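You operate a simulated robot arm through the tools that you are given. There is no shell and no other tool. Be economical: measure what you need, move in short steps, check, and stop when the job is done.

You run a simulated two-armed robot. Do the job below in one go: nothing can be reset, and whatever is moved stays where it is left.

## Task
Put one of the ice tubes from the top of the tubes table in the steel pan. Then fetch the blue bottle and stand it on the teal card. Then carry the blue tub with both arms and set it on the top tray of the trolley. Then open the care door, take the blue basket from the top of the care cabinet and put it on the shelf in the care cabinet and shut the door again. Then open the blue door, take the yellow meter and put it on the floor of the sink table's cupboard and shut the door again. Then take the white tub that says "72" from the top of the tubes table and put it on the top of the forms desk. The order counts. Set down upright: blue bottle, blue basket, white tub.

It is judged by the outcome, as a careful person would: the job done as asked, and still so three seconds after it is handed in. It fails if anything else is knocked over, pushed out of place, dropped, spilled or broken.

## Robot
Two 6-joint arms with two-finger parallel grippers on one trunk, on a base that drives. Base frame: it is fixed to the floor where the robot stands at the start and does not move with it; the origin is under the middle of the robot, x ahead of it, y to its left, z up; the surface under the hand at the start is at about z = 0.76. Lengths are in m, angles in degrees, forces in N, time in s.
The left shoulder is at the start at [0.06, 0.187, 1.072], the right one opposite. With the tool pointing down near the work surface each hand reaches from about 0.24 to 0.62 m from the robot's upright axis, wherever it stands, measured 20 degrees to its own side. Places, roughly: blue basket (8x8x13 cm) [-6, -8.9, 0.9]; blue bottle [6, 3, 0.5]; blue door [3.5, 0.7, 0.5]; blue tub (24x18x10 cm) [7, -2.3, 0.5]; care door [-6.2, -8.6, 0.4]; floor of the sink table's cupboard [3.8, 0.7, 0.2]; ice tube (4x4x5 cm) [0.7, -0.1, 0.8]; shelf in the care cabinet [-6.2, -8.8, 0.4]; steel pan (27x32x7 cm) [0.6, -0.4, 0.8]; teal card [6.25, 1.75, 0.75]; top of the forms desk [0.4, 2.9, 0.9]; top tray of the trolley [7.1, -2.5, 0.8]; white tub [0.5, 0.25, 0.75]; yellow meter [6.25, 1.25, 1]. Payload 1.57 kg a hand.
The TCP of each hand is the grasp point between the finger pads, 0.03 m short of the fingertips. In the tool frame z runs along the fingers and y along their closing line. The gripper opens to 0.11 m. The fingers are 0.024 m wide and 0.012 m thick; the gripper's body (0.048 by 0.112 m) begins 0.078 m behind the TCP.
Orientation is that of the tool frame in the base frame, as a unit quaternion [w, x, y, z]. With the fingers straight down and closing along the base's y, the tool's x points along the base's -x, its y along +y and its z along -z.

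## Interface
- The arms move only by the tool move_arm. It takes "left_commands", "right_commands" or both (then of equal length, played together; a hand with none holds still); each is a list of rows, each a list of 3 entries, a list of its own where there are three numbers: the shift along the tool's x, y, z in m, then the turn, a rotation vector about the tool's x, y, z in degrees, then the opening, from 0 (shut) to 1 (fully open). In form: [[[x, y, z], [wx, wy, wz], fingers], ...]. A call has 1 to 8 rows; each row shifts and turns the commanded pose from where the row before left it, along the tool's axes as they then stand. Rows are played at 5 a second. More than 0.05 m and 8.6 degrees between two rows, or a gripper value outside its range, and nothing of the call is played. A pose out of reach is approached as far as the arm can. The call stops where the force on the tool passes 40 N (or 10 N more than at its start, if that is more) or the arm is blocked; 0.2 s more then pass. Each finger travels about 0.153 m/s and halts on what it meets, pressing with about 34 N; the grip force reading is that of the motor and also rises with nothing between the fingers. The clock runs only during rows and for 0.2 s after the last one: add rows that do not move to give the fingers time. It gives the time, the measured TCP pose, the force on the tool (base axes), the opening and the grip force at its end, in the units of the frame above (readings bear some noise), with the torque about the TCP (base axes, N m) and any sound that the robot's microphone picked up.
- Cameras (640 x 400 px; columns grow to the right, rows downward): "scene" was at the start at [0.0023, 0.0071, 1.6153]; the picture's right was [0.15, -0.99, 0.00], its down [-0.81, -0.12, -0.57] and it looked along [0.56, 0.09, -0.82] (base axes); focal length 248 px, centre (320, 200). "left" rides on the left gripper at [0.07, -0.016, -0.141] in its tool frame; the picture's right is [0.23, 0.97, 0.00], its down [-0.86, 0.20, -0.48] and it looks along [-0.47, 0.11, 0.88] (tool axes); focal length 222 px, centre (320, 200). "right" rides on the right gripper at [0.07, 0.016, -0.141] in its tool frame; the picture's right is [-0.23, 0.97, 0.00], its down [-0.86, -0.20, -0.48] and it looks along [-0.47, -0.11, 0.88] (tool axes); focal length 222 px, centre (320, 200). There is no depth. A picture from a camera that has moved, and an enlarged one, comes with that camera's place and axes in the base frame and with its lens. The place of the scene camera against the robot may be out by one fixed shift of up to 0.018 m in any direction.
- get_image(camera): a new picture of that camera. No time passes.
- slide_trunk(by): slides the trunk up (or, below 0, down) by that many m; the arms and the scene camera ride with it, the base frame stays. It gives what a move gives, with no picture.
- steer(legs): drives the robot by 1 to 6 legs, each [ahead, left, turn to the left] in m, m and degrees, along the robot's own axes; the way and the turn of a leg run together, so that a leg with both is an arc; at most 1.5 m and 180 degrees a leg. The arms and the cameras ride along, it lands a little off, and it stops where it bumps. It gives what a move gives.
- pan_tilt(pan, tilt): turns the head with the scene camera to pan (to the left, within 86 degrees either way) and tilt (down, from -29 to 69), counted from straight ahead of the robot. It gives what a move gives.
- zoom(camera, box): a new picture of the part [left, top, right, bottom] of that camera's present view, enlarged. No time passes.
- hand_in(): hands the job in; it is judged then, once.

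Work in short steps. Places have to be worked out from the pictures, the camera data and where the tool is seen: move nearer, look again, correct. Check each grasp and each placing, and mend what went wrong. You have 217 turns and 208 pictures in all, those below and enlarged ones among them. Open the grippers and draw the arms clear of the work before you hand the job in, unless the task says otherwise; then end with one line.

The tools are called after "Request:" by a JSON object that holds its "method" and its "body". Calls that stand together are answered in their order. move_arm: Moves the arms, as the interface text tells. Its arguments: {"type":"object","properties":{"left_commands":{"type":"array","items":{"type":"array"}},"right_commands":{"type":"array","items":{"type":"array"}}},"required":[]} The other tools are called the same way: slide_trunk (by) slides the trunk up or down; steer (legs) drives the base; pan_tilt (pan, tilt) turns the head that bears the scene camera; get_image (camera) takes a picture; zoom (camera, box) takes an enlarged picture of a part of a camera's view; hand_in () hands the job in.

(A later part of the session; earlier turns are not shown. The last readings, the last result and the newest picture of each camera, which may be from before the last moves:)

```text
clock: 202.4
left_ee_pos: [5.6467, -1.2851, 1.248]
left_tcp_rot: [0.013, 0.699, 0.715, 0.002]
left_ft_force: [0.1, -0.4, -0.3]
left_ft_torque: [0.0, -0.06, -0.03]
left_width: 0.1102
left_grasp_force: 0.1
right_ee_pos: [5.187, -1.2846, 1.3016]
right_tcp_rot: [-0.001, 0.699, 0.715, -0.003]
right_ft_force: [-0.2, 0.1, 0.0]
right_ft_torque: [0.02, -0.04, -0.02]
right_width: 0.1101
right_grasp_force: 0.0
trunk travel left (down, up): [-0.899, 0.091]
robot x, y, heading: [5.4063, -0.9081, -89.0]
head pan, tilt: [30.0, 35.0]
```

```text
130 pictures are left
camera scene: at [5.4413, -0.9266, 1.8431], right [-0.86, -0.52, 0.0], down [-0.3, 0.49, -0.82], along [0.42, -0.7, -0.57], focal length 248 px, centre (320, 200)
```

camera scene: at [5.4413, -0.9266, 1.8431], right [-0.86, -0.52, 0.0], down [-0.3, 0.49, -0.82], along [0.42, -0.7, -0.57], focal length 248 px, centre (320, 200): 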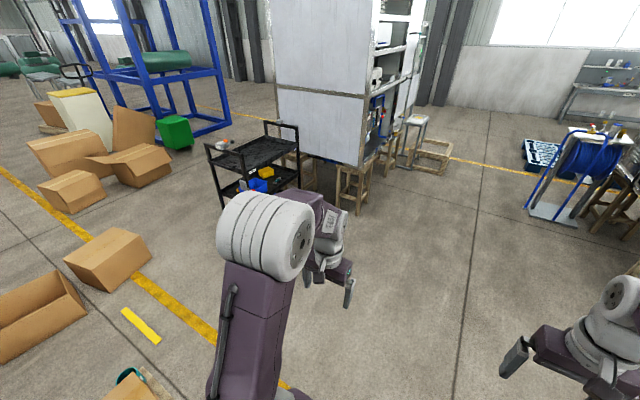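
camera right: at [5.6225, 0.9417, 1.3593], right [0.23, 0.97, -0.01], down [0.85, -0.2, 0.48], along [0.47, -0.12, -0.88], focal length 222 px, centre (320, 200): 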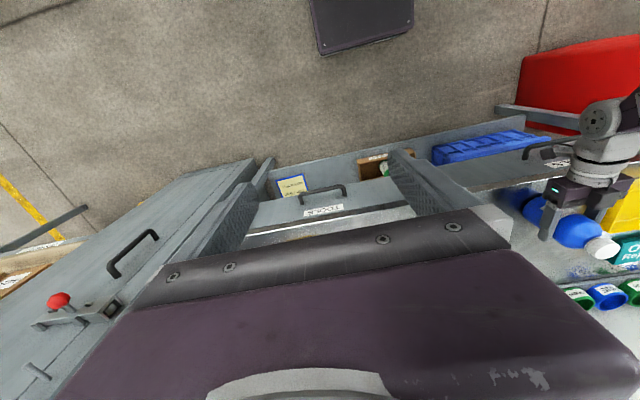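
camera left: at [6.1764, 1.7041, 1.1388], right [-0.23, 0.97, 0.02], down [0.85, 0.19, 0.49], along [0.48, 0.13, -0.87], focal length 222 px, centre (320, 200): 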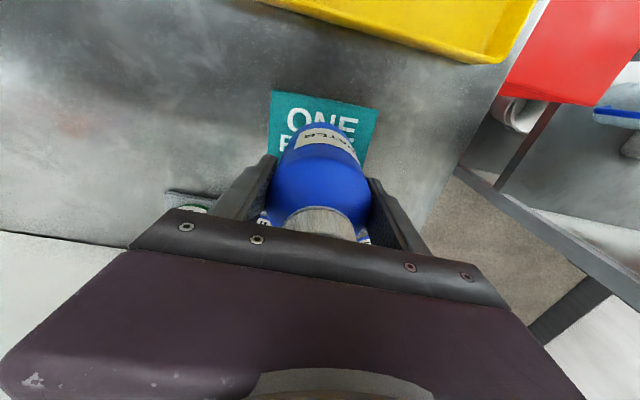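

The black trolley is at about (7.1,-2.5) with blue stuff in it. I drive to y≈-2.4 and turn to face it.

Request:
{"method": "steer", "body": {"legs": [[1.4, 0, 0], [0, 0, 89]]}}

Request:
{"method": "pan_tilt", "body": {"pan": 0, "tilt": 30}}

Request:
{"method": "get_image", "body": {"camera": "scene"}}

Request:
{"method": "zoom", "body": {"camera": "scene", "box": [240, 110, 432, 230]}}

```text
clock: 213.1
left_ee_pos: [5.8082, -2.0816, 1.2484]
left_tcp_rot: [0.007, 0.008, 1.0, 0.01]
left_ft_force: [-0.5, 0.9, -0.3]
left_ft_torque: [0.02, -0.02, -0.03]
left_width: 0.11
left_grasp_force: 0.0
right_ee_pos: [5.7898, -2.5382, 1.3021]
right_tcp_rot: [0.002, 0.01, 1.0, -0.003]
right_ft_force: [-0.4, -0.5, 0.9]
right_ft_torque: [-0.02, -0.01, -0.02]
right_width: 0.1101
right_grasp_force: 0.1
trunk travel left (down, up): [-0.899, 0.091]
robot x, y, heading: [5.4218, -2.3089, -1.3]
head pan, tilt: [30.0, 35.0]
```

```text
clock: 214.1
left_ee_pos: [5.8072, -2.0804, 1.2484]
left_tcp_rot: [0.008, 0.009, 1.0, 0.009]
left_ft_force: [-0.1, 0.2, -1.6]
left_ft_torque: [-0.01, -0.02, 0.01]
left_width: 0.1101
left_grasp_force: 0.1
right_ee_pos: [5.7885, -2.5388, 1.3029]
right_tcp_rot: [0.001, 0.01, 1.0, -0.005]
right_ft_force: [-0.1, -0.3, -0.7]
right_ft_torque: [0.0, -0.01, -0.01]
right_width: 0.11
right_grasp_force: 0.0
trunk travel left (down, up): [-0.899, 0.091]
robot x, y, heading: [5.4164, -2.308, -1.1]
head pan, tilt: [0.0, 30.0]
```

```text
129 pictures are left
camera scene: at [5.4426, -2.3105, 1.8509], right [-0.02, -1.0, 0.0], down [-0.5, 0.01, -0.87], along [0.87, -0.02, -0.5], focal length 248 px, centre (320, 200)
```

scene: 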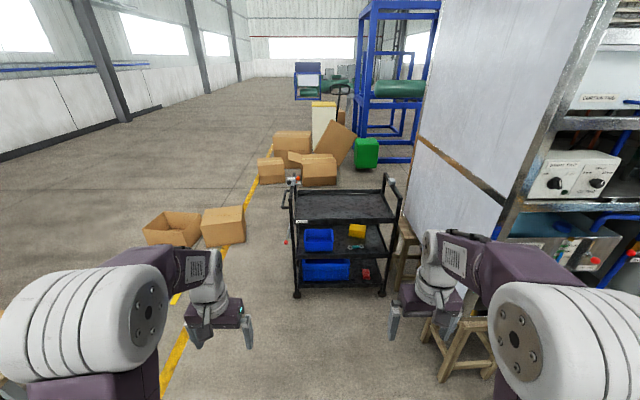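

```text
3.33 times, centred on (336, 170) of scene
camera zoom: at [5.4426, -2.3105, 1.8509], right [-0.02, -1.0, 0.0], down [-0.5, 0.01, -0.87], along [0.87, -0.02, -0.5], focal length 827 px, centre (267, 300)
```

zoom: 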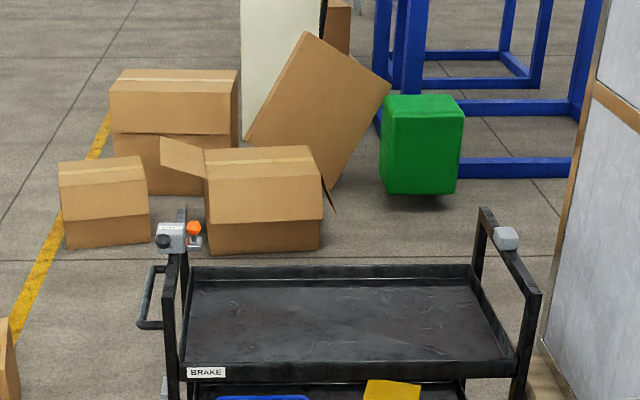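

The trolley has three tiers and two blue containers. I zoom on the lower ones.

Request:
{"method": "zoom", "body": {"camera": "scene", "box": [272, 200, 432, 300]}}

```text
4.00 times, centred on (352, 250) of scene
camera zoom: at [5.4426, -2.3105, 1.8509], right [-0.02, -1.0, 0.0], down [-0.5, 0.01, -0.87], along [0.87, -0.02, -0.5], focal length 993 px, centre (192, 0)
```

zoom: 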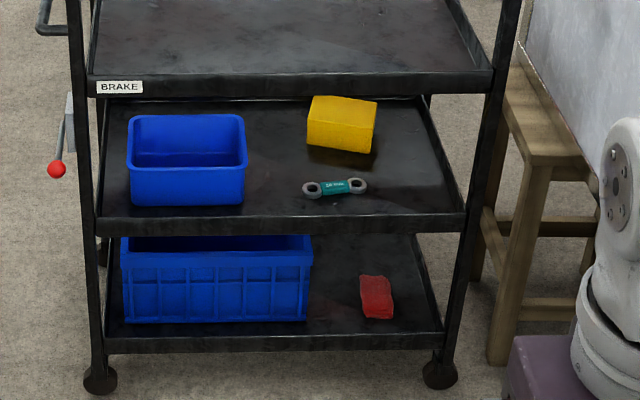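

The blue tub is on the middle tray: roughly x 7.025–7.205, y -2.22…-2.458, tray z≈0.44, rim ≈0.54; top tray lip ≈0.81. I'll pinch its end walls with both hands pitched ~35° below level. First I bring the hands forward and pitch them here, in free space.

Request:
{"method": "move_arm", "body": {"left_commands": [[[-0.024, -0.0107, 0.035], [0, 0, 0], 0.8], [[-0.024, -0.0107, 0.035], [0, 0, 0], 0.6], [[-0.024, -0.0107, 0.035], [0, 0, 0], 0.5], [[-0.024, -0.0107, 0.035], [0, 0, 0], 0.5], [[-0.024, -0.0107, 0.035], [0, 0, 0], 0.5], [[-0.024, -0.0107, 0.035], [0, 0, 0], 0.5], [[-0.024, -0.0107, 0.035], [0, 0, 0], 0.5], [[-0.024, -0.0107, 0.035], [0, 0, 0], 0.5]], "right_commands": [[[-0.026, 0.009, 0.04], [0, 0, 0], 0.8], [[-0.026, 0.009, 0.04], [0, 0, 0], 0.6], [[-0.026, 0.009, 0.04], [0, 0, 0], 0.5], [[-0.026, 0.009, 0.04], [0, 0, 0], 0.5], [[-0.026, 0.009, 0.04], [0, 0, 0], 0.5], [[-0.026, 0.009, 0.04], [0, 0, 0], 0.5], [[-0.026, 0.009, 0.04], [0, 0, 0], 0.5], [[-0.026, 0.009, 0.04], [0, 0, 0], 0.5]]}}

Request:
{"method": "move_arm", "body": {"left_commands": [[[0, 0, 0], [0, -8, 0], 0.5], [[0, 0, 0], [0, -8, 0], 0.5], [[0, 0, 0], [0, -8, 0], 0.5], [[0, 0, 0], [0, -8, 0], 0.5], [[0, 0, 0], [0, -8, 0], 0.5], [[0, 0, 0], [0, -8, 0], 0.5], [[0, 0, 0], [0, -7, 0], 0.5], [[0, 0, 0], [0, 0, 0], 0.5]], "right_commands": [[[0, 0, 0], [0, -8, 0], 0.5], [[0, 0, 0], [0, -8, 0], 0.5], [[0, 0, 0], [0, -8, 0], 0.5], [[0, 0, 0], [0, -8, 0], 0.5], [[0, 0, 0], [0, -8, 0], 0.5], [[0, 0, 0], [0, -8, 0], 0.5], [[0, 0, 0], [0, -7, 0], 0.5], [[0, 0, 0], [0, 0, 0], 0.5]]}}

```text
clock: 215.9
left_ee_pos: [6.0034, -2.164, 0.9678]
left_tcp_rot: [0.004, 0.009, 1.0, 0.011]
left_ft_force: [0.6, 0.1, 0.2]
left_ft_torque: [-0.01, 0.04, 0.02]
left_width: 0.055
left_grasp_force: 0.1
right_ee_pos: [5.9993, -2.4732, 0.9795]
right_tcp_rot: [-0.003, 0.009, 1.0, -0.004]
right_ft_force: [-0.3, -0.2, -0.8]
right_ft_torque: [0.01, -0.03, 0.01]
right_width: 0.0552
right_grasp_force: 0.0
trunk travel left (down, up): [-0.899, 0.091]
robot x, y, heading: [5.4234, -2.3027, -1.3]
head pan, tilt: [0.0, 30.0]
```

```text
clock: 217.7
left_ee_pos: [6.0044, -2.1588, 0.9699]
left_tcp_rot: [0.446, 0.011, 0.895, 0.016]
left_ft_force: [0.2, 0.4, 0.2]
left_ft_torque: [0.0, 0.02, 0.04]
left_width: 0.0551
left_grasp_force: 0.0
left hand out of reach, approached as far as the arm can: row 3, 4, 5
right_ee_pos: [5.9998, -2.4786, 0.9834]
right_tcp_rot: [0.463, 0.008, 0.886, -0.009]
right_ft_force: [-0.6, 0.3, -0.2]
right_ft_torque: [0.01, 0.02, 0.03]
right_width: 0.0548
right_grasp_force: 0.0
right hand out of reach, approached as far as the arm can: row 3
trunk travel left (down, up): [-0.899, 0.091]
robot x, y, heading: [5.4205, -2.303, -1.2]
head pan, tilt: [0.0, 30.0]
```

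Both hands are pitched. I lower the trunk to bring them to z≈0.62, and drive closer to look.

Request:
{"method": "slide_trunk", "body": {"by": -0.35}}

Request:
{"method": "steer", "body": {"legs": [[0.75, -0.035, 1.2]]}}

Request:
{"method": "get_image", "body": {"camera": "scene"}}

Request:
{"method": "get_image", "body": {"camera": "right"}}

Request:
{"method": "get_image", "body": {"camera": "left"}}

```text
clock: 221.1
left_ee_pos: [6.0037, -2.1588, 0.62]
left_tcp_rot: [0.446, 0.012, 0.895, 0.015]
left_ft_force: [-0.6, 0.9, 0.0]
left_ft_torque: [-0.02, 0.0, -0.03]
left_width: 0.055
left_grasp_force: 0.0
right_ee_pos: [6.0003, -2.4784, 0.6326]
right_tcp_rot: [0.462, 0.007, 0.887, -0.008]
right_ft_force: [-0.8, -0.2, 0.4]
right_ft_torque: [0.0, -0.01, 0.03]
right_width: 0.055
right_grasp_force: 0.0
trunk travel left (down, up): [-0.549, 0.441]
robot x, y, heading: [5.4208, -2.3065, -1.1]
head pan, tilt: [0.0, 30.0]
```

```text
clock: 225.1
left_ee_pos: [6.735, -2.1888, 0.6213]
left_tcp_rot: [0.445, 0.003, 0.896, 0.019]
left_ft_force: [0.4, 0.2, 0.1]
left_ft_torque: [-0.02, -0.02, 0.02]
left_width: 0.0552
left_grasp_force: 0.1
right_ee_pos: [6.7392, -2.5079, 0.6326]
right_tcp_rot: [0.462, -0.003, 0.887, -0.003]
right_ft_force: [0.0, -0.4, -0.3]
right_ft_torque: [-0.04, -0.01, 0.0]
right_width: 0.0552
right_grasp_force: 0.1
trunk travel left (down, up): [-0.549, 0.441]
robot x, y, heading: [6.1566, -2.351, 0.2]
head pan, tilt: [0.0, 30.0]
```

```text
126 pictures are left
camera scene: at [6.1777, -2.3526, 1.5009], right [0.0, -1.0, 0.0], down [-0.5, 0.0, -0.87], along [0.87, 0.0, -0.5], focal length 248 px, centre (320, 200)
```

scene: 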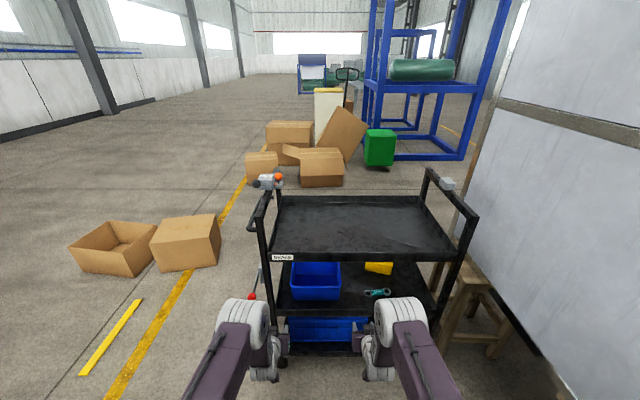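

```text
125 pictures are left
camera right: at [6.5822, -2.4915, 0.6558], right [0.13, 0.98, 0.18], down [0.1, -0.19, 0.98], along [0.99, -0.11, -0.12], focal length 222 px, centre (320, 200)
```

right: 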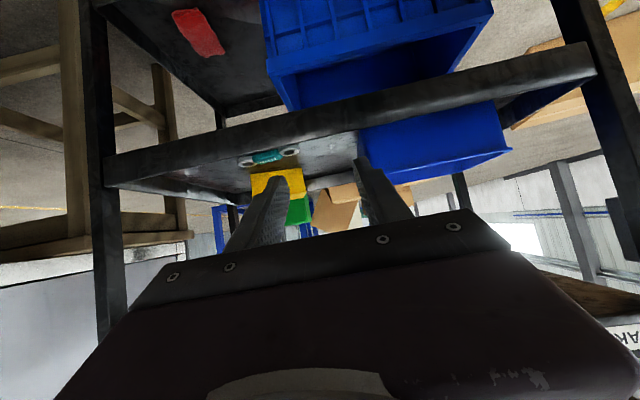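

```text
124 pictures are left
camera left: at [6.5809, -2.2077, 0.6486], right [-0.15, 0.98, -0.14], down [0.13, 0.16, 0.98], along [0.98, 0.13, -0.15], focal length 222 px, centre (320, 200)
```

left: 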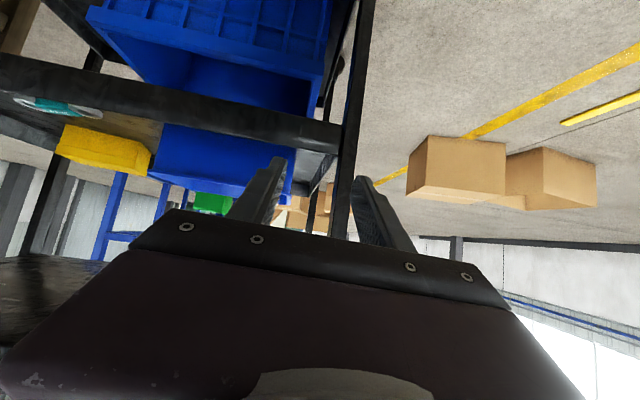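

I zoom for precise tub edges in the scene view and in both hand views.

Request:
{"method": "zoom", "body": {"camera": "scene", "box": [240, 240, 400, 340]}}

Request:
{"method": "zoom", "body": {"camera": "left", "box": [140, 90, 396, 250]}}

Request:
{"method": "zoom", "body": {"camera": "right", "box": [300, 80, 556, 240]}}

```text
4.00 times, centred on (320, 290) of scene
camera zoom: at [6.1777, -2.3526, 1.5009], right [0.0, -1.0, 0.0], down [-0.5, 0.0, -0.87], along [0.87, 0.0, -0.5], focal length 993 px, centre (320, -160)
```

zoom: 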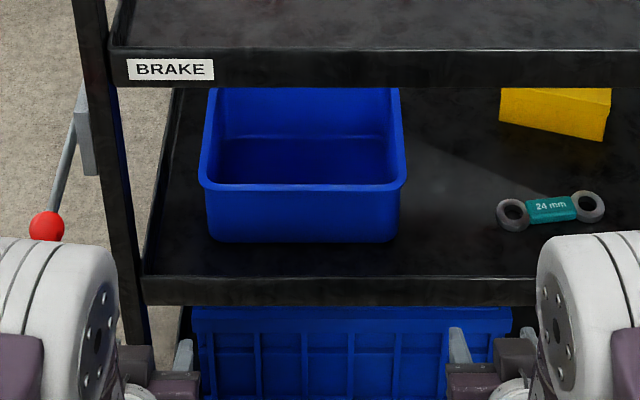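

```text
2.50 times, centred on (268, 170) of left
camera zoom: at [6.5809, -2.2077, 0.6486], right [-0.15, 0.98, -0.14], down [0.13, 0.16, 0.98], along [0.98, 0.13, -0.15], focal length 555 px, centre (450, 275)
```

zoom: 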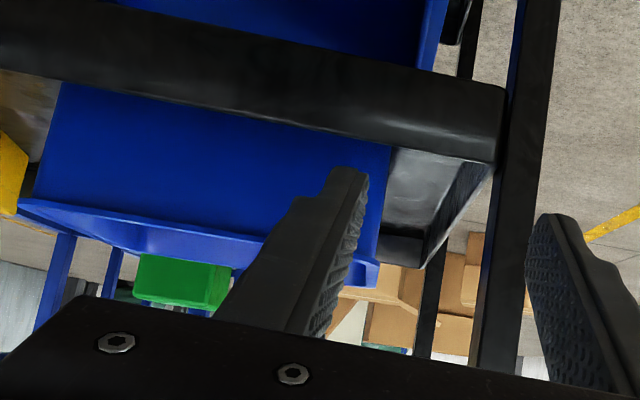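

```text
2.50 times, centred on (428, 160) of right
camera zoom: at [6.5822, -2.4915, 0.6558], right [0.13, 0.98, 0.18], down [0.1, -0.19, 0.98], along [0.99, -0.11, -0.12], focal length 555 px, centre (50, 300)
```

zoom: 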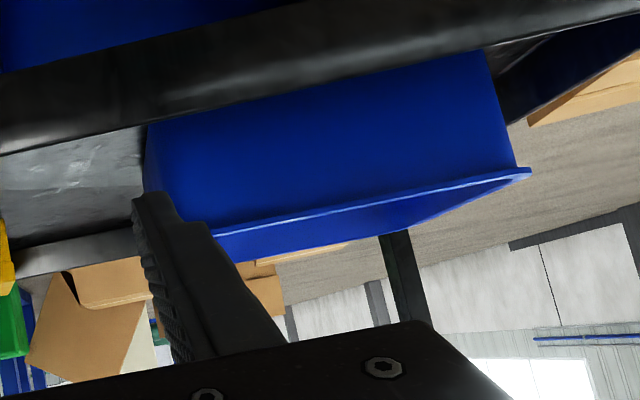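

Rim: front x≈6.978, y -2.213…-2.453, z≈0.58. I align both hands in y with the end walls, raise 2 cm, and advance over the rim.

Request:
{"method": "move_arm", "body": {"left_commands": [[[0, -0.015, 0], [0, 0, 0], 0.6], [[0, -0.014, 0], [0, 0, 0], 0.6], [[0, 0, 0], [0, 0, 0], 0.6]], "right_commands": [[[0, 0.02, 0], [0, 0, 0], 0.6], [[0, 0.02, 0], [0, 0, 0], 0.6], [[0.009, 0.02, 0.006], [0, 0, 0], 0.6]]}}

Request:
{"method": "slide_trunk", "body": {"by": 0.02}}

Request:
{"method": "steer", "body": {"legs": [[0.18, 0, 0]]}}

Request:
{"method": "zoom", "body": {"camera": "left", "box": [140, 90, 396, 250]}}

Request:
{"method": "zoom", "body": {"camera": "right", "box": [220, 80, 476, 240]}}

```text
clock: 225.9
left_ee_pos: [6.7359, -2.2171, 0.6181]
left_tcp_rot: [0.446, 0.002, 0.895, 0.02]
left_ft_force: [0.7, 0.8, -0.2]
left_ft_torque: [0.04, 0.02, 0.0]
left_width: 0.0659
left_grasp_force: 0.0
right_ee_pos: [6.7373, -2.4478, 0.6219]
right_tcp_rot: [0.463, -0.003, 0.886, -0.003]
right_ft_force: [-0.4, 0.0, -0.2]
right_ft_torque: [0.02, -0.01, 0.01]
right_width: 0.0659
right_grasp_force: 0.0
trunk travel left (down, up): [-0.549, 0.441]
robot x, y, heading: [6.1522, -2.3497, -0.2]
head pan, tilt: [0.0, 30.0]
```

```text
clock: 226.6
left_ee_pos: [6.7363, -2.2181, 0.6385]
left_tcp_rot: [0.446, 0.002, 0.895, 0.02]
left_ft_force: [-0.1, 0.4, 0.2]
left_ft_torque: [0.0, 0.01, 0.02]
left_width: 0.0659
left_grasp_force: 0.1
right_ee_pos: [6.7366, -2.4489, 0.6396]
right_tcp_rot: [0.463, -0.002, 0.886, -0.004]
right_ft_force: [-0.7, 0.0, 0.5]
right_ft_torque: [-0.01, 0.03, -0.03]
right_width: 0.0661
right_grasp_force: 0.1
trunk travel left (down, up): [-0.569, 0.421]
robot x, y, heading: [6.158, -2.3513, 0.1]
head pan, tilt: [0.0, 30.0]
```

```text
clock: 228.1
left_ee_pos: [6.9157, -2.2171, 0.6383]
left_tcp_rot: [0.445, 0.002, 0.896, 0.021]
left_ft_force: [-0.2, 0.6, -0.2]
left_ft_torque: [0.0, 0.01, 0.0]
left_width: 0.066
left_grasp_force: 0.1
right_ee_pos: [6.9165, -2.4467, 0.6399]
right_tcp_rot: [0.463, -0.003, 0.886, -0.003]
right_ft_force: [-0.9, 0.2, -0.6]
right_ft_torque: [-0.01, -0.03, -0.01]
right_width: 0.066
right_grasp_force: 0.2
trunk travel left (down, up): [-0.569, 0.421]
robot x, y, heading: [6.3354, -2.35, 0.2]
head pan, tilt: [0.0, 30.0]
```

```text
2.50 times, centred on (268, 170) of left
camera zoom: at [6.761, -2.236, 0.6669], right [-0.15, 0.98, -0.14], down [0.13, 0.16, 0.98], along [0.98, 0.13, -0.15], focal length 555 px, centre (450, 275)
```

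zoom: 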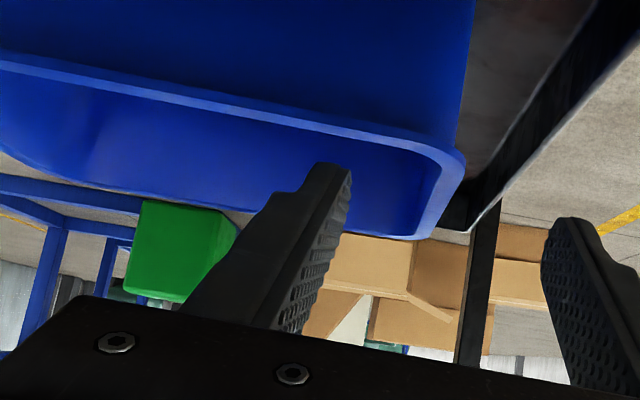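

```text
2.50 times, centred on (348, 160) of right
camera zoom: at [6.7597, -2.4305, 0.6633], right [0.13, 0.98, 0.18], down [0.1, -0.19, 0.98], along [0.99, -0.11, -0.12], focal length 555 px, centre (250, 300)
```

zoom: 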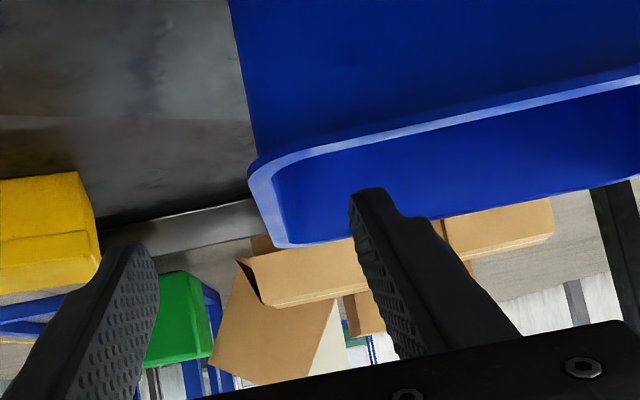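

Both hands line up with the end walls. I advance 0.155 and lower 0.07.

Request:
{"method": "steer", "body": {"legs": [[0.155, 0.002, 0]]}}

Request:
{"method": "slide_trunk", "body": {"by": -0.05}}

Request:
{"method": "get_image", "body": {"camera": "left"}}

Request:
{"method": "get_image", "body": {"camera": "right"}}

Request:
{"method": "zoom", "body": {"camera": "scene", "box": [220, 220, 412, 340]}}

```text
clock: 229.6
left_ee_pos: [7.0434, -2.2137, 0.6325]
left_tcp_rot: [0.434, 0.006, 0.901, 0.023]
left_ft_force: [-0.2, -0.8, 0.3]
left_ft_torque: [-0.02, 0.01, -0.02]
left_width: 0.066
left_grasp_force: 0.0
right_ee_pos: [7.0535, -2.4459, 0.6436]
right_tcp_rot: [0.463, -0.005, 0.886, -0.004]
right_ft_force: [-0.2, 0.4, 1.4]
right_ft_torque: [-0.06, 0.01, 0.01]
right_width: 0.0661
right_grasp_force: 0.0
trunk travel left (down, up): [-0.569, 0.421]
robot x, y, heading: [6.4823, -2.3451, 0.4]
head pan, tilt: [0.0, 30.0]
stopped in leg 1: the robot was blocked; the commanded pose is now the measured one
```

```text
clock: 230.5
left_ee_pos: [7.0445, -2.2148, 0.5815]
left_tcp_rot: [0.433, 0.006, 0.901, 0.023]
left_ft_force: [-0.5, 0.1, 0.2]
left_ft_torque: [0.02, 0.04, -0.03]
left_width: 0.0659
left_grasp_force: 0.0
right_ee_pos: [7.0568, -2.4456, 0.5928]
right_tcp_rot: [0.464, -0.005, 0.886, -0.003]
right_ft_force: [0.2, 0.9, 0.5]
right_ft_torque: [0.03, 0.01, 0.02]
right_width: 0.066
right_grasp_force: 0.1
trunk travel left (down, up): [-0.519, 0.471]
robot x, y, heading: [6.4822, -2.3479, 0.1]
head pan, tilt: [0.0, 30.0]
```

```text
118 pictures are left
camera left: at [6.8911, -2.233, 0.6138], right [-0.15, 0.98, -0.13], down [0.16, 0.16, 0.98], along [0.98, 0.13, -0.18], focal length 222 px, centre (320, 200)
```

left: 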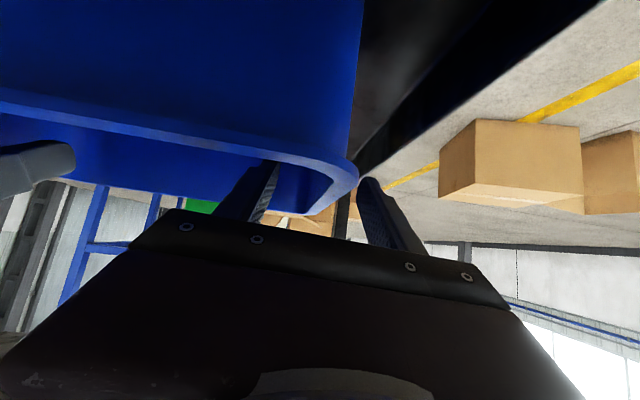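

```text
117 pictures are left
camera right: at [6.8998, -2.4287, 0.6158], right [0.12, 0.98, 0.18], down [0.1, -0.19, 0.98], along [0.99, -0.1, -0.12], focal length 222 px, centre (320, 200)
```

right: 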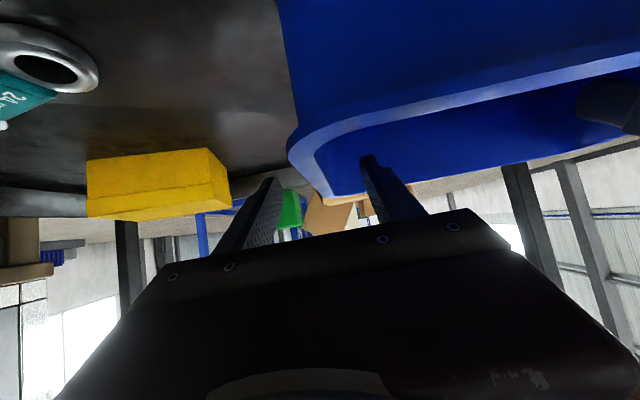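

```text
3.33 times, centred on (316, 280) of scene
camera zoom: at [6.4914, -2.3505, 1.4709], right [0.0, -1.0, 0.0], down [-0.49, 0.0, -0.87], along [0.87, 0.0, -0.49], focal length 827 px, centre (333, -67)
```

zoom: 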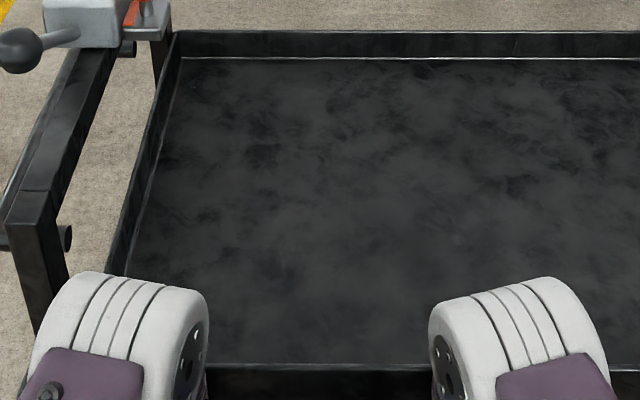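

Slightly blocked (an elbow at the top tray's front), but both hands straddle the end walls. I back 8 mm to be free, lower 2.2 cm and pinch with both.

Request:
{"method": "steer", "body": {"legs": [[-0.008, 0, 0]]}}

Request:
{"method": "slide_trunk", "body": {"by": -0.024}}

Request:
{"method": "move_arm", "body": {"left_commands": [[[0, 0, 0], [0, 0, 0], 0.3], [[0, 0, 0], [0, 0, 0], 0.0], [[0, 0, 0], [0, 0, 0], 0.0], [[0, 0, 0], [0, 0, 0], 0.0]], "right_commands": [[[0, 0, 0], [0, 0, 0], 0.3], [[0, 0, 0], [0, 0, 0], 0.0], [[0, 0, 0], [0, 0, 0], 0.0], [[0, 0, 0], [0, 0, 0], 0.0]]}}

Request:
{"method": "get_image", "body": {"camera": "left"}}

Request:
{"method": "get_image", "body": {"camera": "right"}}

```text
clock: 231.2
left_ee_pos: [7.0437, -2.2149, 0.5782]
left_tcp_rot: [0.432, 0.007, 0.902, 0.021]
left_ft_force: [-0.2, -0.8, 0.5]
left_ft_torque: [-0.01, -0.01, 0.02]
left_width: 0.066
left_grasp_force: 0.0
right_ee_pos: [7.0528, -2.4454, 0.5876]
right_tcp_rot: [0.459, -0.005, 0.888, -0.003]
right_ft_force: [-0.3, 0.1, -0.7]
right_ft_torque: [-0.01, 0.03, 0.0]
right_width: 0.0659
right_grasp_force: 0.1
trunk travel left (down, up): [-0.519, 0.471]
robot x, y, heading: [6.4781, -2.3474, 0.3]
head pan, tilt: [0.0, 30.0]
```

```text
clock: 232.0
left_ee_pos: [7.0484, -2.2144, 0.5602]
left_tcp_rot: [0.441, 0.004, 0.897, 0.022]
left_ft_force: [-1.3, -0.2, 18.9]
left_ft_torque: [-0.01, 1.44, 0.0]
left_width: 0.0659
left_grasp_force: 0.0
right_ee_pos: [7.0518, -2.446, 0.5657]
right_tcp_rot: [0.461, -0.005, 0.888, -0.003]
right_ft_force: [0.1, 0.7, 0.2]
right_ft_torque: [-0.01, 0.01, -0.01]
right_width: 0.0661
right_grasp_force: 0.0
trunk travel left (down, up): [-0.495, 0.495]
robot x, y, heading: [6.4772, -2.3503, 0.3]
head pan, tilt: [0.0, 30.0]
stopped: the force on the tool passed its limit at 44 N (the readings are from after the stop); the commanded pose is now the measured one
```

```text
clock: 232.7
left_ee_pos: [7.0486, -2.2177, 0.5603]
left_tcp_rot: [0.44, 0.008, 0.898, 0.019]
left_ft_force: [-13.0, 0.9, 22.1]
left_ft_torque: [-1.72, 1.55, -1.14]
left_width: 0.0059
left_grasp_force: 25.7
right_ee_pos: [7.0536, -2.4412, 0.5654]
right_tcp_rot: [0.461, -0.007, 0.887, 0.0]
right_ft_force: [10.0, 3.6, -3.9]
right_ft_torque: [-0.57, 0.26, -1.86]
right_width: 0.0047
right_grasp_force: 24.7
trunk travel left (down, up): [-0.495, 0.495]
robot x, y, heading: [6.4781, -2.3467, 0.2]
head pan, tilt: [0.0, 30.0]
stopped in row 3 (left hand): the force on the tool passed its limit at 42 N (the readings are from after the stop); the commanded pose is now the measured one
```

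```text
115 pictures are left
camera left: at [6.8937, -2.235, 0.591], right [-0.14, 0.98, -0.14], down [0.14, 0.16, 0.98], along [0.98, 0.12, -0.16], focal length 222 px, centre (320, 200)
```

left: 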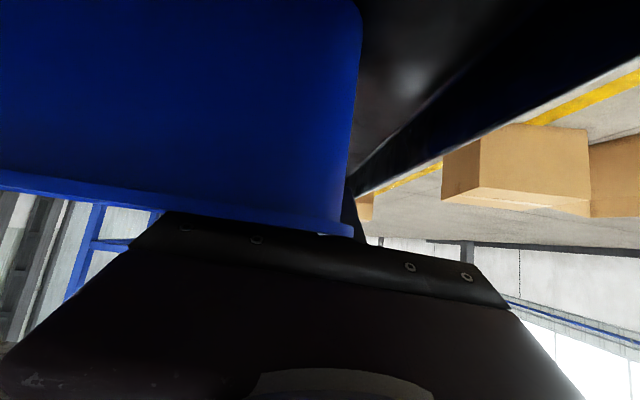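

```text
114 pictures are left
camera right: at [6.8969, -2.4261, 0.5892], right [0.12, 0.98, 0.18], down [0.1, -0.19, 0.98], along [0.99, -0.1, -0.12], focal length 222 px, centre (320, 200)
```

right: 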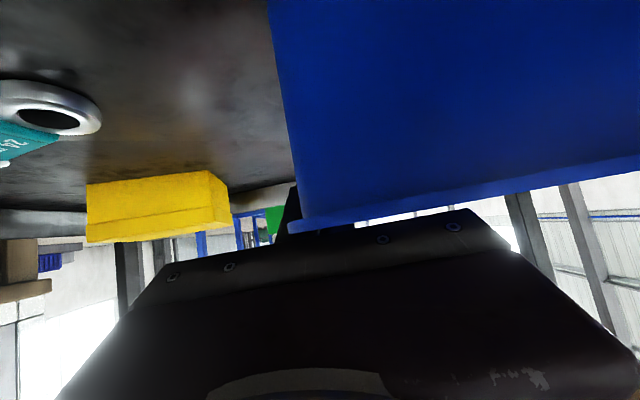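

Both hands grip the ~5 mm walls. I lift gently with the trunk by 3 cm and check.

Request:
{"method": "slide_trunk", "body": {"by": 0.03}}

Request:
{"method": "get_image", "body": {"camera": "right"}}

```text
clock: 233.4
left_ee_pos: [7.047, -2.2179, 0.5904]
left_tcp_rot: [0.439, 0.008, 0.898, 0.02]
left_ft_force: [-13.6, -4.6, 7.6]
left_ft_torque: [-1.44, 0.36, -1.16]
left_width: 0.0063
left_grasp_force: 25.8
right_ee_pos: [7.0524, -2.4408, 0.5956]
right_tcp_rot: [0.461, -0.008, 0.887, -0.001]
right_ft_force: [12.4, 4.0, -10.0]
right_ft_torque: [-0.64, -0.52, -1.78]
right_width: 0.0039
right_grasp_force: 25.2
trunk travel left (down, up): [-0.525, 0.465]
robot x, y, heading: [6.4773, -2.3447, 0.3]
head pan, tilt: [0.0, 30.0]
```

```text
113 pictures are left
camera right: at [6.8963, -2.4262, 0.6196], right [0.12, 0.98, 0.18], down [0.1, -0.19, 0.98], along [0.99, -0.1, -0.12], focal length 222 px, centre (320, 200)
```

right: 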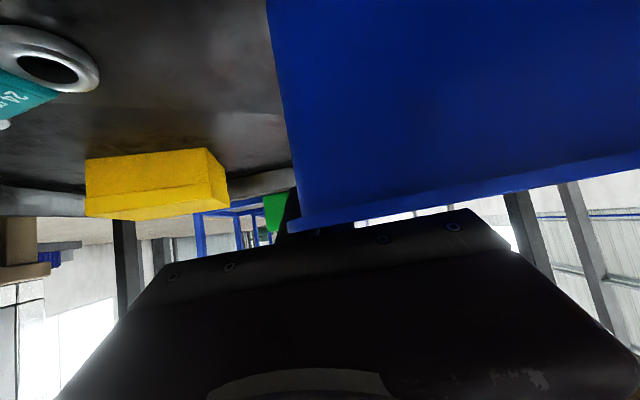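

The tub rises with the hands. I lift 2 cm more and back straight out.

Request:
{"method": "slide_trunk", "body": {"by": 0.02}}

Request:
{"method": "steer", "body": {"legs": [[-0.12, 0, 0]]}}

Request:
{"method": "get_image", "body": {"camera": "left"}}

Request:
{"method": "get_image", "body": {"camera": "scene"}}

```text
clock: 234.1
left_ee_pos: [7.0468, -2.2177, 0.6102]
left_tcp_rot: [0.44, 0.009, 0.898, 0.019]
left_ft_force: [-13.0, -7.0, 8.0]
left_ft_torque: [-1.44, 0.52, -1.14]
left_width: 0.0059
left_grasp_force: 25.7
right_ee_pos: [7.0525, -2.4417, 0.6173]
right_tcp_rot: [0.461, -0.007, 0.887, -0.002]
right_ft_force: [12.5, 6.4, -10.5]
right_ft_torque: [-0.55, -0.6, -1.76]
right_width: 0.0042
right_grasp_force: 24.8
trunk travel left (down, up): [-0.545, 0.445]
robot x, y, heading: [6.4797, -2.3464, 0.2]
head pan, tilt: [0.0, 30.0]
```

```text
clock: 235.3
left_ee_pos: [6.929, -2.2192, 0.608]
left_tcp_rot: [0.439, 0.009, 0.898, 0.019]
left_ft_force: [-10.9, -3.3, 4.9]
left_ft_torque: [-1.49, -0.81, -1.25]
left_width: 0.0056
left_grasp_force: 25.6
right_ee_pos: [6.9318, -2.443, 0.6129]
right_tcp_rot: [0.459, -0.007, 0.888, -0.001]
right_ft_force: [9.9, 4.6, -7.8]
right_ft_torque: [-0.06, 0.74, -1.06]
right_width: 0.0045
right_grasp_force: 25.4
trunk travel left (down, up): [-0.545, 0.445]
robot x, y, heading: [6.3556, -2.3454, -0.2]
head pan, tilt: [0.0, 30.0]
```

```text
112 pictures are left
camera left: at [6.7746, -2.2359, 0.64], right [-0.14, 0.98, -0.14], down [0.15, 0.16, 0.98], along [0.98, 0.12, -0.17], focal length 222 px, centre (320, 200)
```

left: 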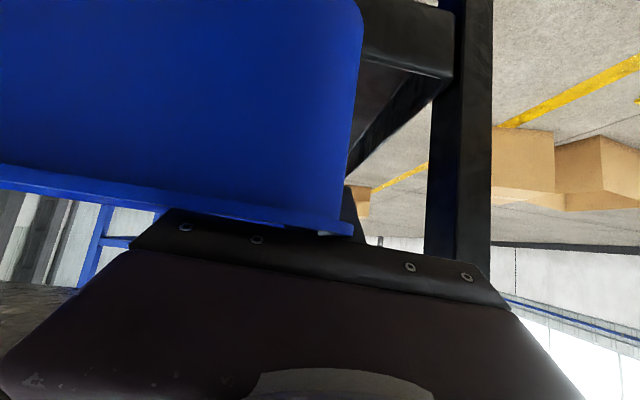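

```text
111 pictures are left
camera scene: at [6.3774, -2.3501, 1.4971], right [0.0, -1.0, 0.0], down [-0.5, 0.0, -0.87], along [0.87, 0.0, -0.5], focal length 248 px, centre (320, 200)
```

scene: 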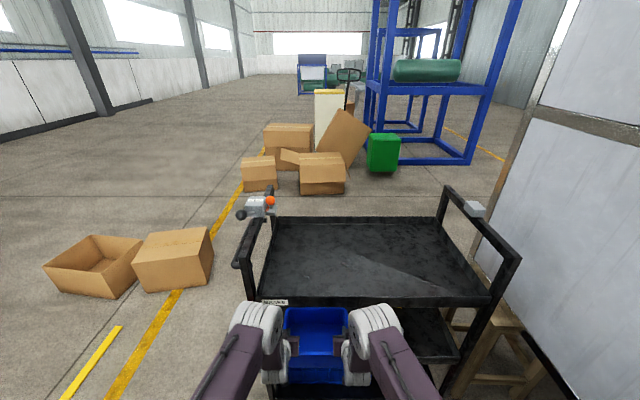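

Held well. I back 0.22 more, raise the trunk 0.38 to clear the top tray's lip.

Request:
{"method": "steer", "body": {"legs": [[-0.22, 0, 0]]}}

Request:
{"method": "slide_trunk", "body": {"by": 0.38}}

Request:
{"method": "get_image", "body": {"camera": "scene"}}

Request:
{"method": "get_image", "body": {"camera": "left"}}

```text
clock: 237.0
left_ee_pos: [6.7084, -2.2206, 0.6088]
left_tcp_rot: [0.44, 0.009, 0.898, 0.019]
left_ft_force: [-9.4, -1.8, 5.4]
left_ft_torque: [-1.42, 0.05, -1.21]
left_width: 0.0055
left_grasp_force: 25.7
right_ee_pos: [6.7104, -2.4462, 0.6142]
right_tcp_rot: [0.46, -0.006, 0.888, -0.002]
right_ft_force: [10.1, 1.5, -7.6]
right_ft_torque: [0.05, -0.08, -0.98]
right_width: 0.0041
right_grasp_force: 25.3
trunk travel left (down, up): [-0.545, 0.445]
robot x, y, heading: [6.135, -2.3499, -0.0]
head pan, tilt: [0.0, 30.0]
```

```text
clock: 240.7
left_ee_pos: [6.7078, -2.2213, 0.9882]
left_tcp_rot: [0.439, 0.01, 0.898, 0.019]
left_ft_force: [-7.7, -0.2, 3.1]
left_ft_torque: [-1.44, 0.13, -1.18]
left_width: 0.0054
left_grasp_force: 26.1
right_ee_pos: [6.7128, -2.4427, 0.9942]
right_tcp_rot: [0.459, -0.006, 0.888, -0.001]
right_ft_force: [8.3, 0.3, -6.6]
right_ft_torque: [0.2, -0.21, -0.72]
right_width: 0.0042
right_grasp_force: 25.0
trunk travel left (down, up): [-0.925, 0.065]
robot x, y, heading: [6.1319, -2.3452, 0.3]
head pan, tilt: [0.0, 30.0]
```

```text
110 pictures are left
camera scene: at [6.1573, -2.3504, 1.8771], right [0.0, -1.0, 0.0], down [-0.5, 0.0, -0.87], along [0.87, 0.0, -0.5], focal length 248 px, centre (320, 200)
```

scene: 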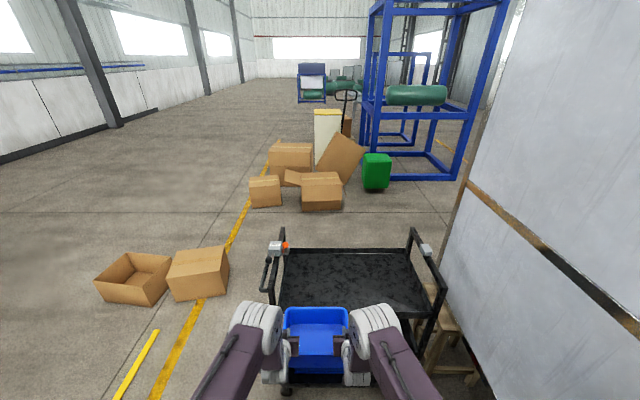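

```text
109 pictures are left
camera left: at [6.5538, -2.2374, 1.0195], right [-0.14, 0.98, -0.14], down [0.15, 0.16, 0.98], along [0.98, 0.11, -0.17], focal length 222 px, centre (320, 200)
```

left: 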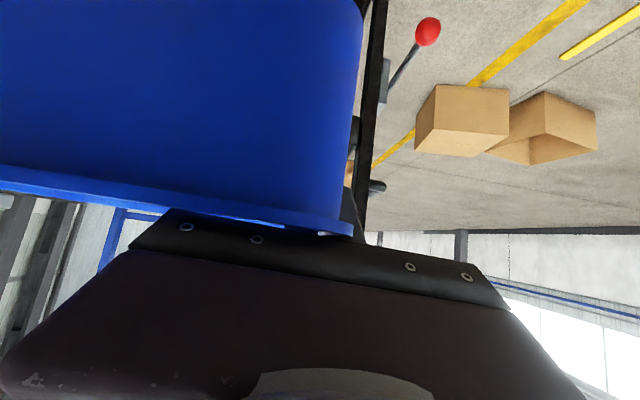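

The top tray spans y≈-2.16…-2.88. I shift right 0.17 and advance over it.

Request:
{"method": "steer", "body": {"legs": [[0, -0.17, 0], [0.3, 0, 0]]}}

Request:
{"method": "get_image", "body": {"camera": "scene"}}

Request:
{"method": "get_image", "body": {"camera": "left"}}

```text
clock: 243.8
left_ee_pos: [7.0048, -2.3939, 0.9899]
left_tcp_rot: [0.44, 0.011, 0.898, 0.017]
left_ft_force: [-7.9, 0.0, 3.1]
left_ft_torque: [-1.48, -0.1, -1.1]
left_width: 0.0054
left_grasp_force: 25.0
right_ee_pos: [7.0092, -2.6175, 0.9941]
right_tcp_rot: [0.46, -0.005, 0.888, -0.002]
right_ft_force: [7.0, 0.4, -6.5]
right_ft_torque: [0.32, 0.0, -0.56]
right_width: 0.004
right_grasp_force: 24.9
trunk travel left (down, up): [-0.925, 0.065]
robot x, y, heading: [6.4363, -2.5196, -0.3]
head pan, tilt: [0.0, 30.0]
```

```text
108 pictures are left
camera scene: at [6.4522, -2.5225, 1.8772], right [0.0, -1.0, 0.0], down [-0.5, 0.0, -0.87], along [0.87, 0.0, -0.5], focal length 248 px, centre (320, 200)
```

scene: 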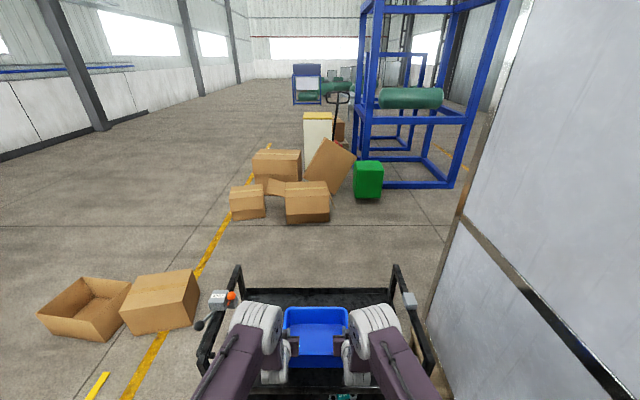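

```text
107 pictures are left
camera left: at [6.8506, -2.4103, 1.0203], right [-0.14, 0.98, -0.14], down [0.15, 0.16, 0.98], along [0.98, 0.11, -0.17], focal length 222 px, centre (320, 200)
```

left: 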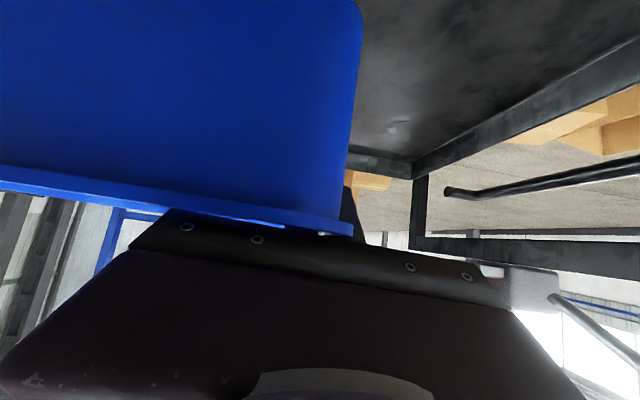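

The tub is over the tray. I advance 5 cm and lower.

Request:
{"method": "steer", "body": {"legs": [[0.05, 0, 0]]}}

Request:
{"method": "slide_trunk", "body": {"by": -0.08}}

Request:
{"method": "slide_trunk", "body": {"by": -0.01}}

Request:
{"method": "get_image", "body": {"camera": "left"}}

```text
clock: 244.7
left_ee_pos: [7.0485, -2.3948, 0.9934]
left_tcp_rot: [0.442, 0.01, 0.897, 0.018]
left_ft_force: [-7.1, 0.0, 3.9]
left_ft_torque: [-1.48, -0.32, -1.1]
left_width: 0.005
left_grasp_force: 25.8
right_ee_pos: [7.0522, -2.6179, 0.9975]
right_tcp_rot: [0.462, -0.005, 0.887, -0.002]
right_ft_force: [5.0, -0.7, -5.8]
right_ft_torque: [0.42, 0.25, -0.39]
right_width: 0.004
right_grasp_force: 24.9
trunk travel left (down, up): [-0.925, 0.065]
robot x, y, heading: [6.4813, -2.5232, -0.1]
head pan, tilt: [0.0, 30.0]
```

```text
clock: 245.9
left_ee_pos: [7.0554, -2.3939, 0.9099]
left_tcp_rot: [0.438, 0.011, 0.899, 0.018]
left_ft_force: [-6.5, 0.2, 2.8]
left_ft_torque: [-1.46, -0.17, -1.02]
left_width: 0.0052
left_grasp_force: 25.8
right_ee_pos: [7.0582, -2.6191, 0.9133]
right_tcp_rot: [0.458, -0.006, 0.889, -0.001]
right_ft_force: [6.1, -0.6, -5.5]
right_ft_torque: [0.51, 0.12, -0.22]
right_width: 0.0042
right_grasp_force: 24.6
trunk travel left (down, up): [-0.845, 0.145]
robot x, y, heading: [6.4813, -2.5168, -0.2]
head pan, tilt: [0.0, 30.0]
```

```text
clock: 246.5
left_ee_pos: [7.0564, -2.3931, 0.8994]
left_tcp_rot: [0.438, 0.012, 0.899, 0.018]
left_ft_force: [-5.6, -0.1, 3.1]
left_ft_torque: [-1.44, 0.02, -1.04]
left_width: 0.0054
left_grasp_force: 25.4
right_ee_pos: [7.0587, -2.6199, 0.9035]
right_tcp_rot: [0.459, -0.005, 0.889, -0.001]
right_ft_force: [6.2, -0.8, -6.4]
right_ft_torque: [0.53, -0.05, -0.22]
right_width: 0.0042
right_grasp_force: 24.3
trunk travel left (down, up): [-0.835, 0.155]
robot x, y, heading: [6.4814, -2.5197, -0.1]
head pan, tilt: [0.0, 30.0]
```

```text
106 pictures are left
camera left: at [6.9005, -2.4102, 0.9295], right [-0.14, 0.98, -0.14], down [0.15, 0.16, 0.98], along [0.98, 0.11, -0.17], focal length 222 px, centre (320, 200)
```

left: 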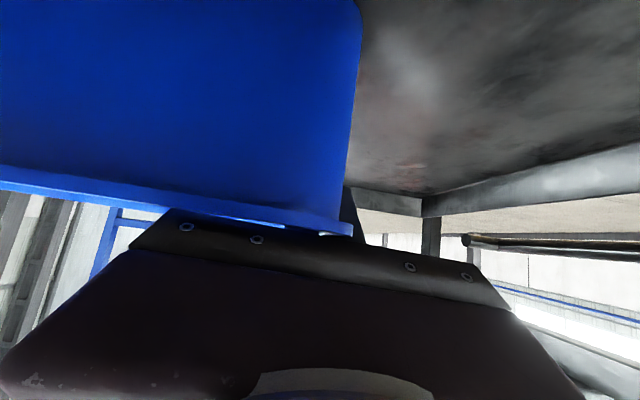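

Not down yet. I lower on in steps, watching forces.

Request:
{"method": "slide_trunk", "body": {"by": -0.012}}

Request:
{"method": "slide_trunk", "body": {"by": -0.008}}

Request:
{"method": "slide_trunk", "body": {"by": -0.008}}

```text
clock: 247.1
left_ee_pos: [7.0547, -2.394, 0.8905]
left_tcp_rot: [0.443, 0.01, 0.896, 0.018]
left_ft_force: [-0.7, 4.6, 25.0]
left_ft_torque: [-1.51, 3.06, -0.95]
left_width: 0.0054
left_grasp_force: 25.4
right_ee_pos: [7.0585, -2.6177, 0.8968]
right_tcp_rot: [0.464, -0.006, 0.886, 0.0]
right_ft_force: [8.2, -3.6, 18.3]
right_ft_torque: [0.57, 0.26, -0.02]
right_width: 0.0037
right_grasp_force: 24.3
trunk travel left (down, up): [-0.823, 0.167]
robot x, y, heading: [6.483, -2.5158, 0.2]
head pan, tilt: [0.0, 30.0]
```

```text
clock: 247.4
left_ee_pos: [7.0544, -2.3932, 0.8924]
left_tcp_rot: [0.445, 0.009, 0.895, 0.018]
left_ft_force: [-9.7, 2.6, 20.9]
left_ft_torque: [-1.43, 2.72, -0.9]
left_width: 0.0053
left_grasp_force: 26.0
right_ee_pos: [7.0577, -2.6178, 0.8963]
right_tcp_rot: [0.465, -0.005, 0.886, -0.001]
right_ft_force: [-1.6, -1.3, 4.3]
right_ft_torque: [0.7, 0.4, 0.18]
right_width: 0.0038
right_grasp_force: 24.7
trunk travel left (down, up): [-0.823, 0.167]
robot x, y, heading: [6.4818, -2.5175, -0.1]
head pan, tilt: [0.0, 30.0]
stopped: the force on the tool passed its limit at 48 N (the readings are from after the stop); the commanded pose is now the measured one
```

```text
clock: 247.8
left_ee_pos: [7.0552, -2.3942, 0.8922]
left_tcp_rot: [0.447, 0.009, 0.894, 0.017]
left_ft_force: [-10.5, 3.5, 25.7]
left_ft_torque: [-1.44, 3.35, -1.03]
left_width: 0.0057
left_grasp_force: 25.8
right_ee_pos: [7.059, -2.6184, 0.8967]
right_tcp_rot: [0.468, -0.003, 0.884, -0.002]
right_ft_force: [-3.7, -3.2, 9.2]
right_ft_torque: [0.79, 0.91, 0.63]
right_width: 0.0038
right_grasp_force: 24.7
trunk travel left (down, up): [-0.82, 0.17]
robot x, y, heading: [6.4796, -2.518, -0.2]
head pan, tilt: [0.0, 30.0]
stopped: the force on the tool passed its limit at 46 N (the readings are from after the stop); the commanded pose is now the measured one
```

The tub rests on the top tray. I open both hands, rise and back away.

Request:
{"method": "slide_trunk", "body": {"by": 0.003}}

Request:
{"method": "move_arm", "body": {"left_commands": [[[0, 0, 0], [0, 0, 0], 0.3], [[0, 0, 0], [0, 0, 0], 0.6], [[0, 0, 0], [0, 0, 0], 0.6]], "right_commands": [[[0, 0, 0], [0, 0, 0], 0.3], [[0, 0, 0], [0, 0, 0], 0.6], [[0, 0, 0], [0, 0, 0], 0.6]]}}

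Request:
{"method": "slide_trunk", "body": {"by": 0.1}}

Request:
{"method": "get_image", "body": {"camera": "right"}}

Request:
{"method": "steer", "body": {"legs": [[-0.45, 0, 0]]}}

Request:
{"method": "get_image", "body": {"camera": "scene"}}

```text
clock: 248.3
left_ee_pos: [7.0582, -2.3935, 0.8923]
left_tcp_rot: [0.445, 0.011, 0.895, 0.017]
left_ft_force: [-5.0, 1.9, 12.2]
left_ft_torque: [-1.53, 1.88, -1.05]
left_width: 0.0053
left_grasp_force: 26.1
right_ee_pos: [7.0635, -2.6175, 0.897]
right_tcp_rot: [0.466, -0.003, 0.885, -0.002]
right_ft_force: [3.5, -2.6, -4.9]
right_ft_torque: [0.71, -0.94, 0.36]
right_width: 0.0038
right_grasp_force: 24.4
trunk travel left (down, up): [-0.823, 0.167]
robot x, y, heading: [6.4842, -2.5175, -0.2]
head pan, tilt: [0.0, 30.0]
```

```text
clock: 249.1
left_ee_pos: [7.0589, -2.3932, 0.8921]
left_tcp_rot: [0.446, 0.009, 0.895, 0.018]
left_ft_force: [1.6, -1.2, 8.3]
left_ft_torque: [-0.01, 0.59, 0.0]
left_width: 0.0663
left_grasp_force: 0.0
right_ee_pos: [7.0626, -2.6183, 0.8966]
right_tcp_rot: [0.466, -0.004, 0.885, -0.001]
right_ft_force: [0.3, 0.3, -0.3]
right_ft_torque: [-0.04, 0.01, -0.02]
right_width: 0.0662
right_grasp_force: 0.0
trunk travel left (down, up): [-0.823, 0.167]
robot x, y, heading: [6.4806, -2.518, -0.0]
head pan, tilt: [0.0, 30.0]
```

```text
clock: 250.4
left_ee_pos: [7.0593, -2.3939, 0.9909]
left_tcp_rot: [0.445, 0.009, 0.895, 0.018]
left_ft_force: [0.4, -0.3, -0.8]
left_ft_torque: [0.01, -0.04, 0.05]
left_width: 0.066
left_grasp_force: 0.1
right_ee_pos: [7.0628, -2.6175, 0.9957]
right_tcp_rot: [0.465, -0.004, 0.885, -0.001]
right_ft_force: [0.8, 0.8, 0.1]
right_ft_torque: [-0.02, 0.01, -0.04]
right_width: 0.0658
right_grasp_force: 0.2
trunk travel left (down, up): [-0.923, 0.067]
robot x, y, heading: [6.4822, -2.5173, 0.0]
head pan, tilt: [0.0, 30.0]
```

```text
105 pictures are left
camera right: at [6.906, -2.601, 1.0179], right [0.12, 0.98, 0.18], down [0.09, -0.19, 0.98], along [0.99, -0.1, -0.11], focal length 222 px, centre (320, 200)
```

right: 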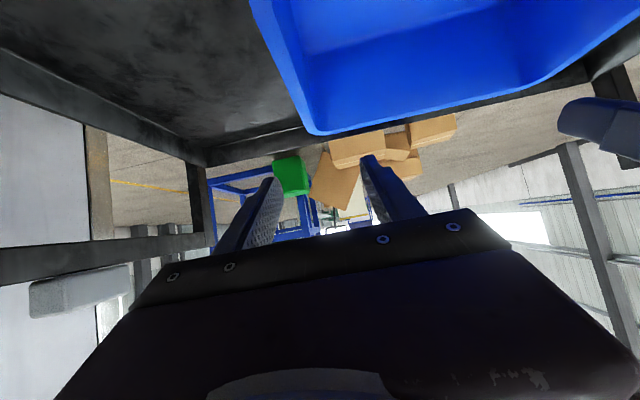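

```text
clock: 253.1
left_ee_pos: [6.6237, -2.3908, 0.9903]
left_tcp_rot: [0.445, 0.008, 0.896, 0.018]
left_ft_force: [0.0, -0.2, -0.7]
left_ft_torque: [0.05, -0.04, -0.01]
left_width: 0.0659
left_grasp_force: 0.0
right_ee_pos: [6.6267, -2.6152, 0.9949]
right_tcp_rot: [0.465, -0.005, 0.885, -0.001]
right_ft_force: [0.0, -0.2, -0.7]
right_ft_torque: [-0.02, 0.0, -0.01]
right_width: 0.0662
right_grasp_force: 0.0
trunk travel left (down, up): [-0.923, 0.067]
robot x, y, heading: [6.0459, -2.5205, 0.1]
head pan, tilt: [0.0, 30.0]
```

```text
104 pictures are left
camera scene: at [6.0693, -2.5218, 1.8747], right [0.0, -1.0, 0.0], down [-0.5, 0.0, -0.87], along [0.87, 0.0, -0.5], focal length 248 px, centre (320, 200)
```

scene: 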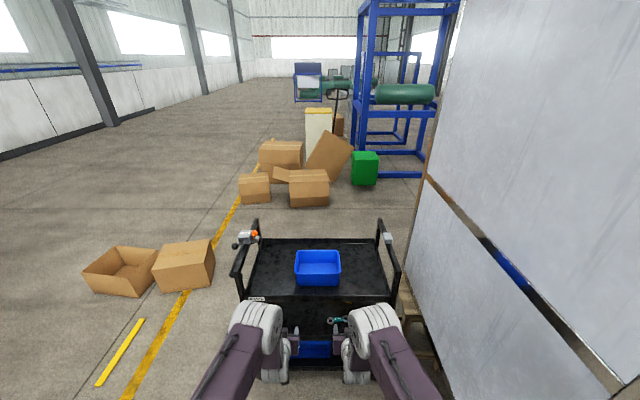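

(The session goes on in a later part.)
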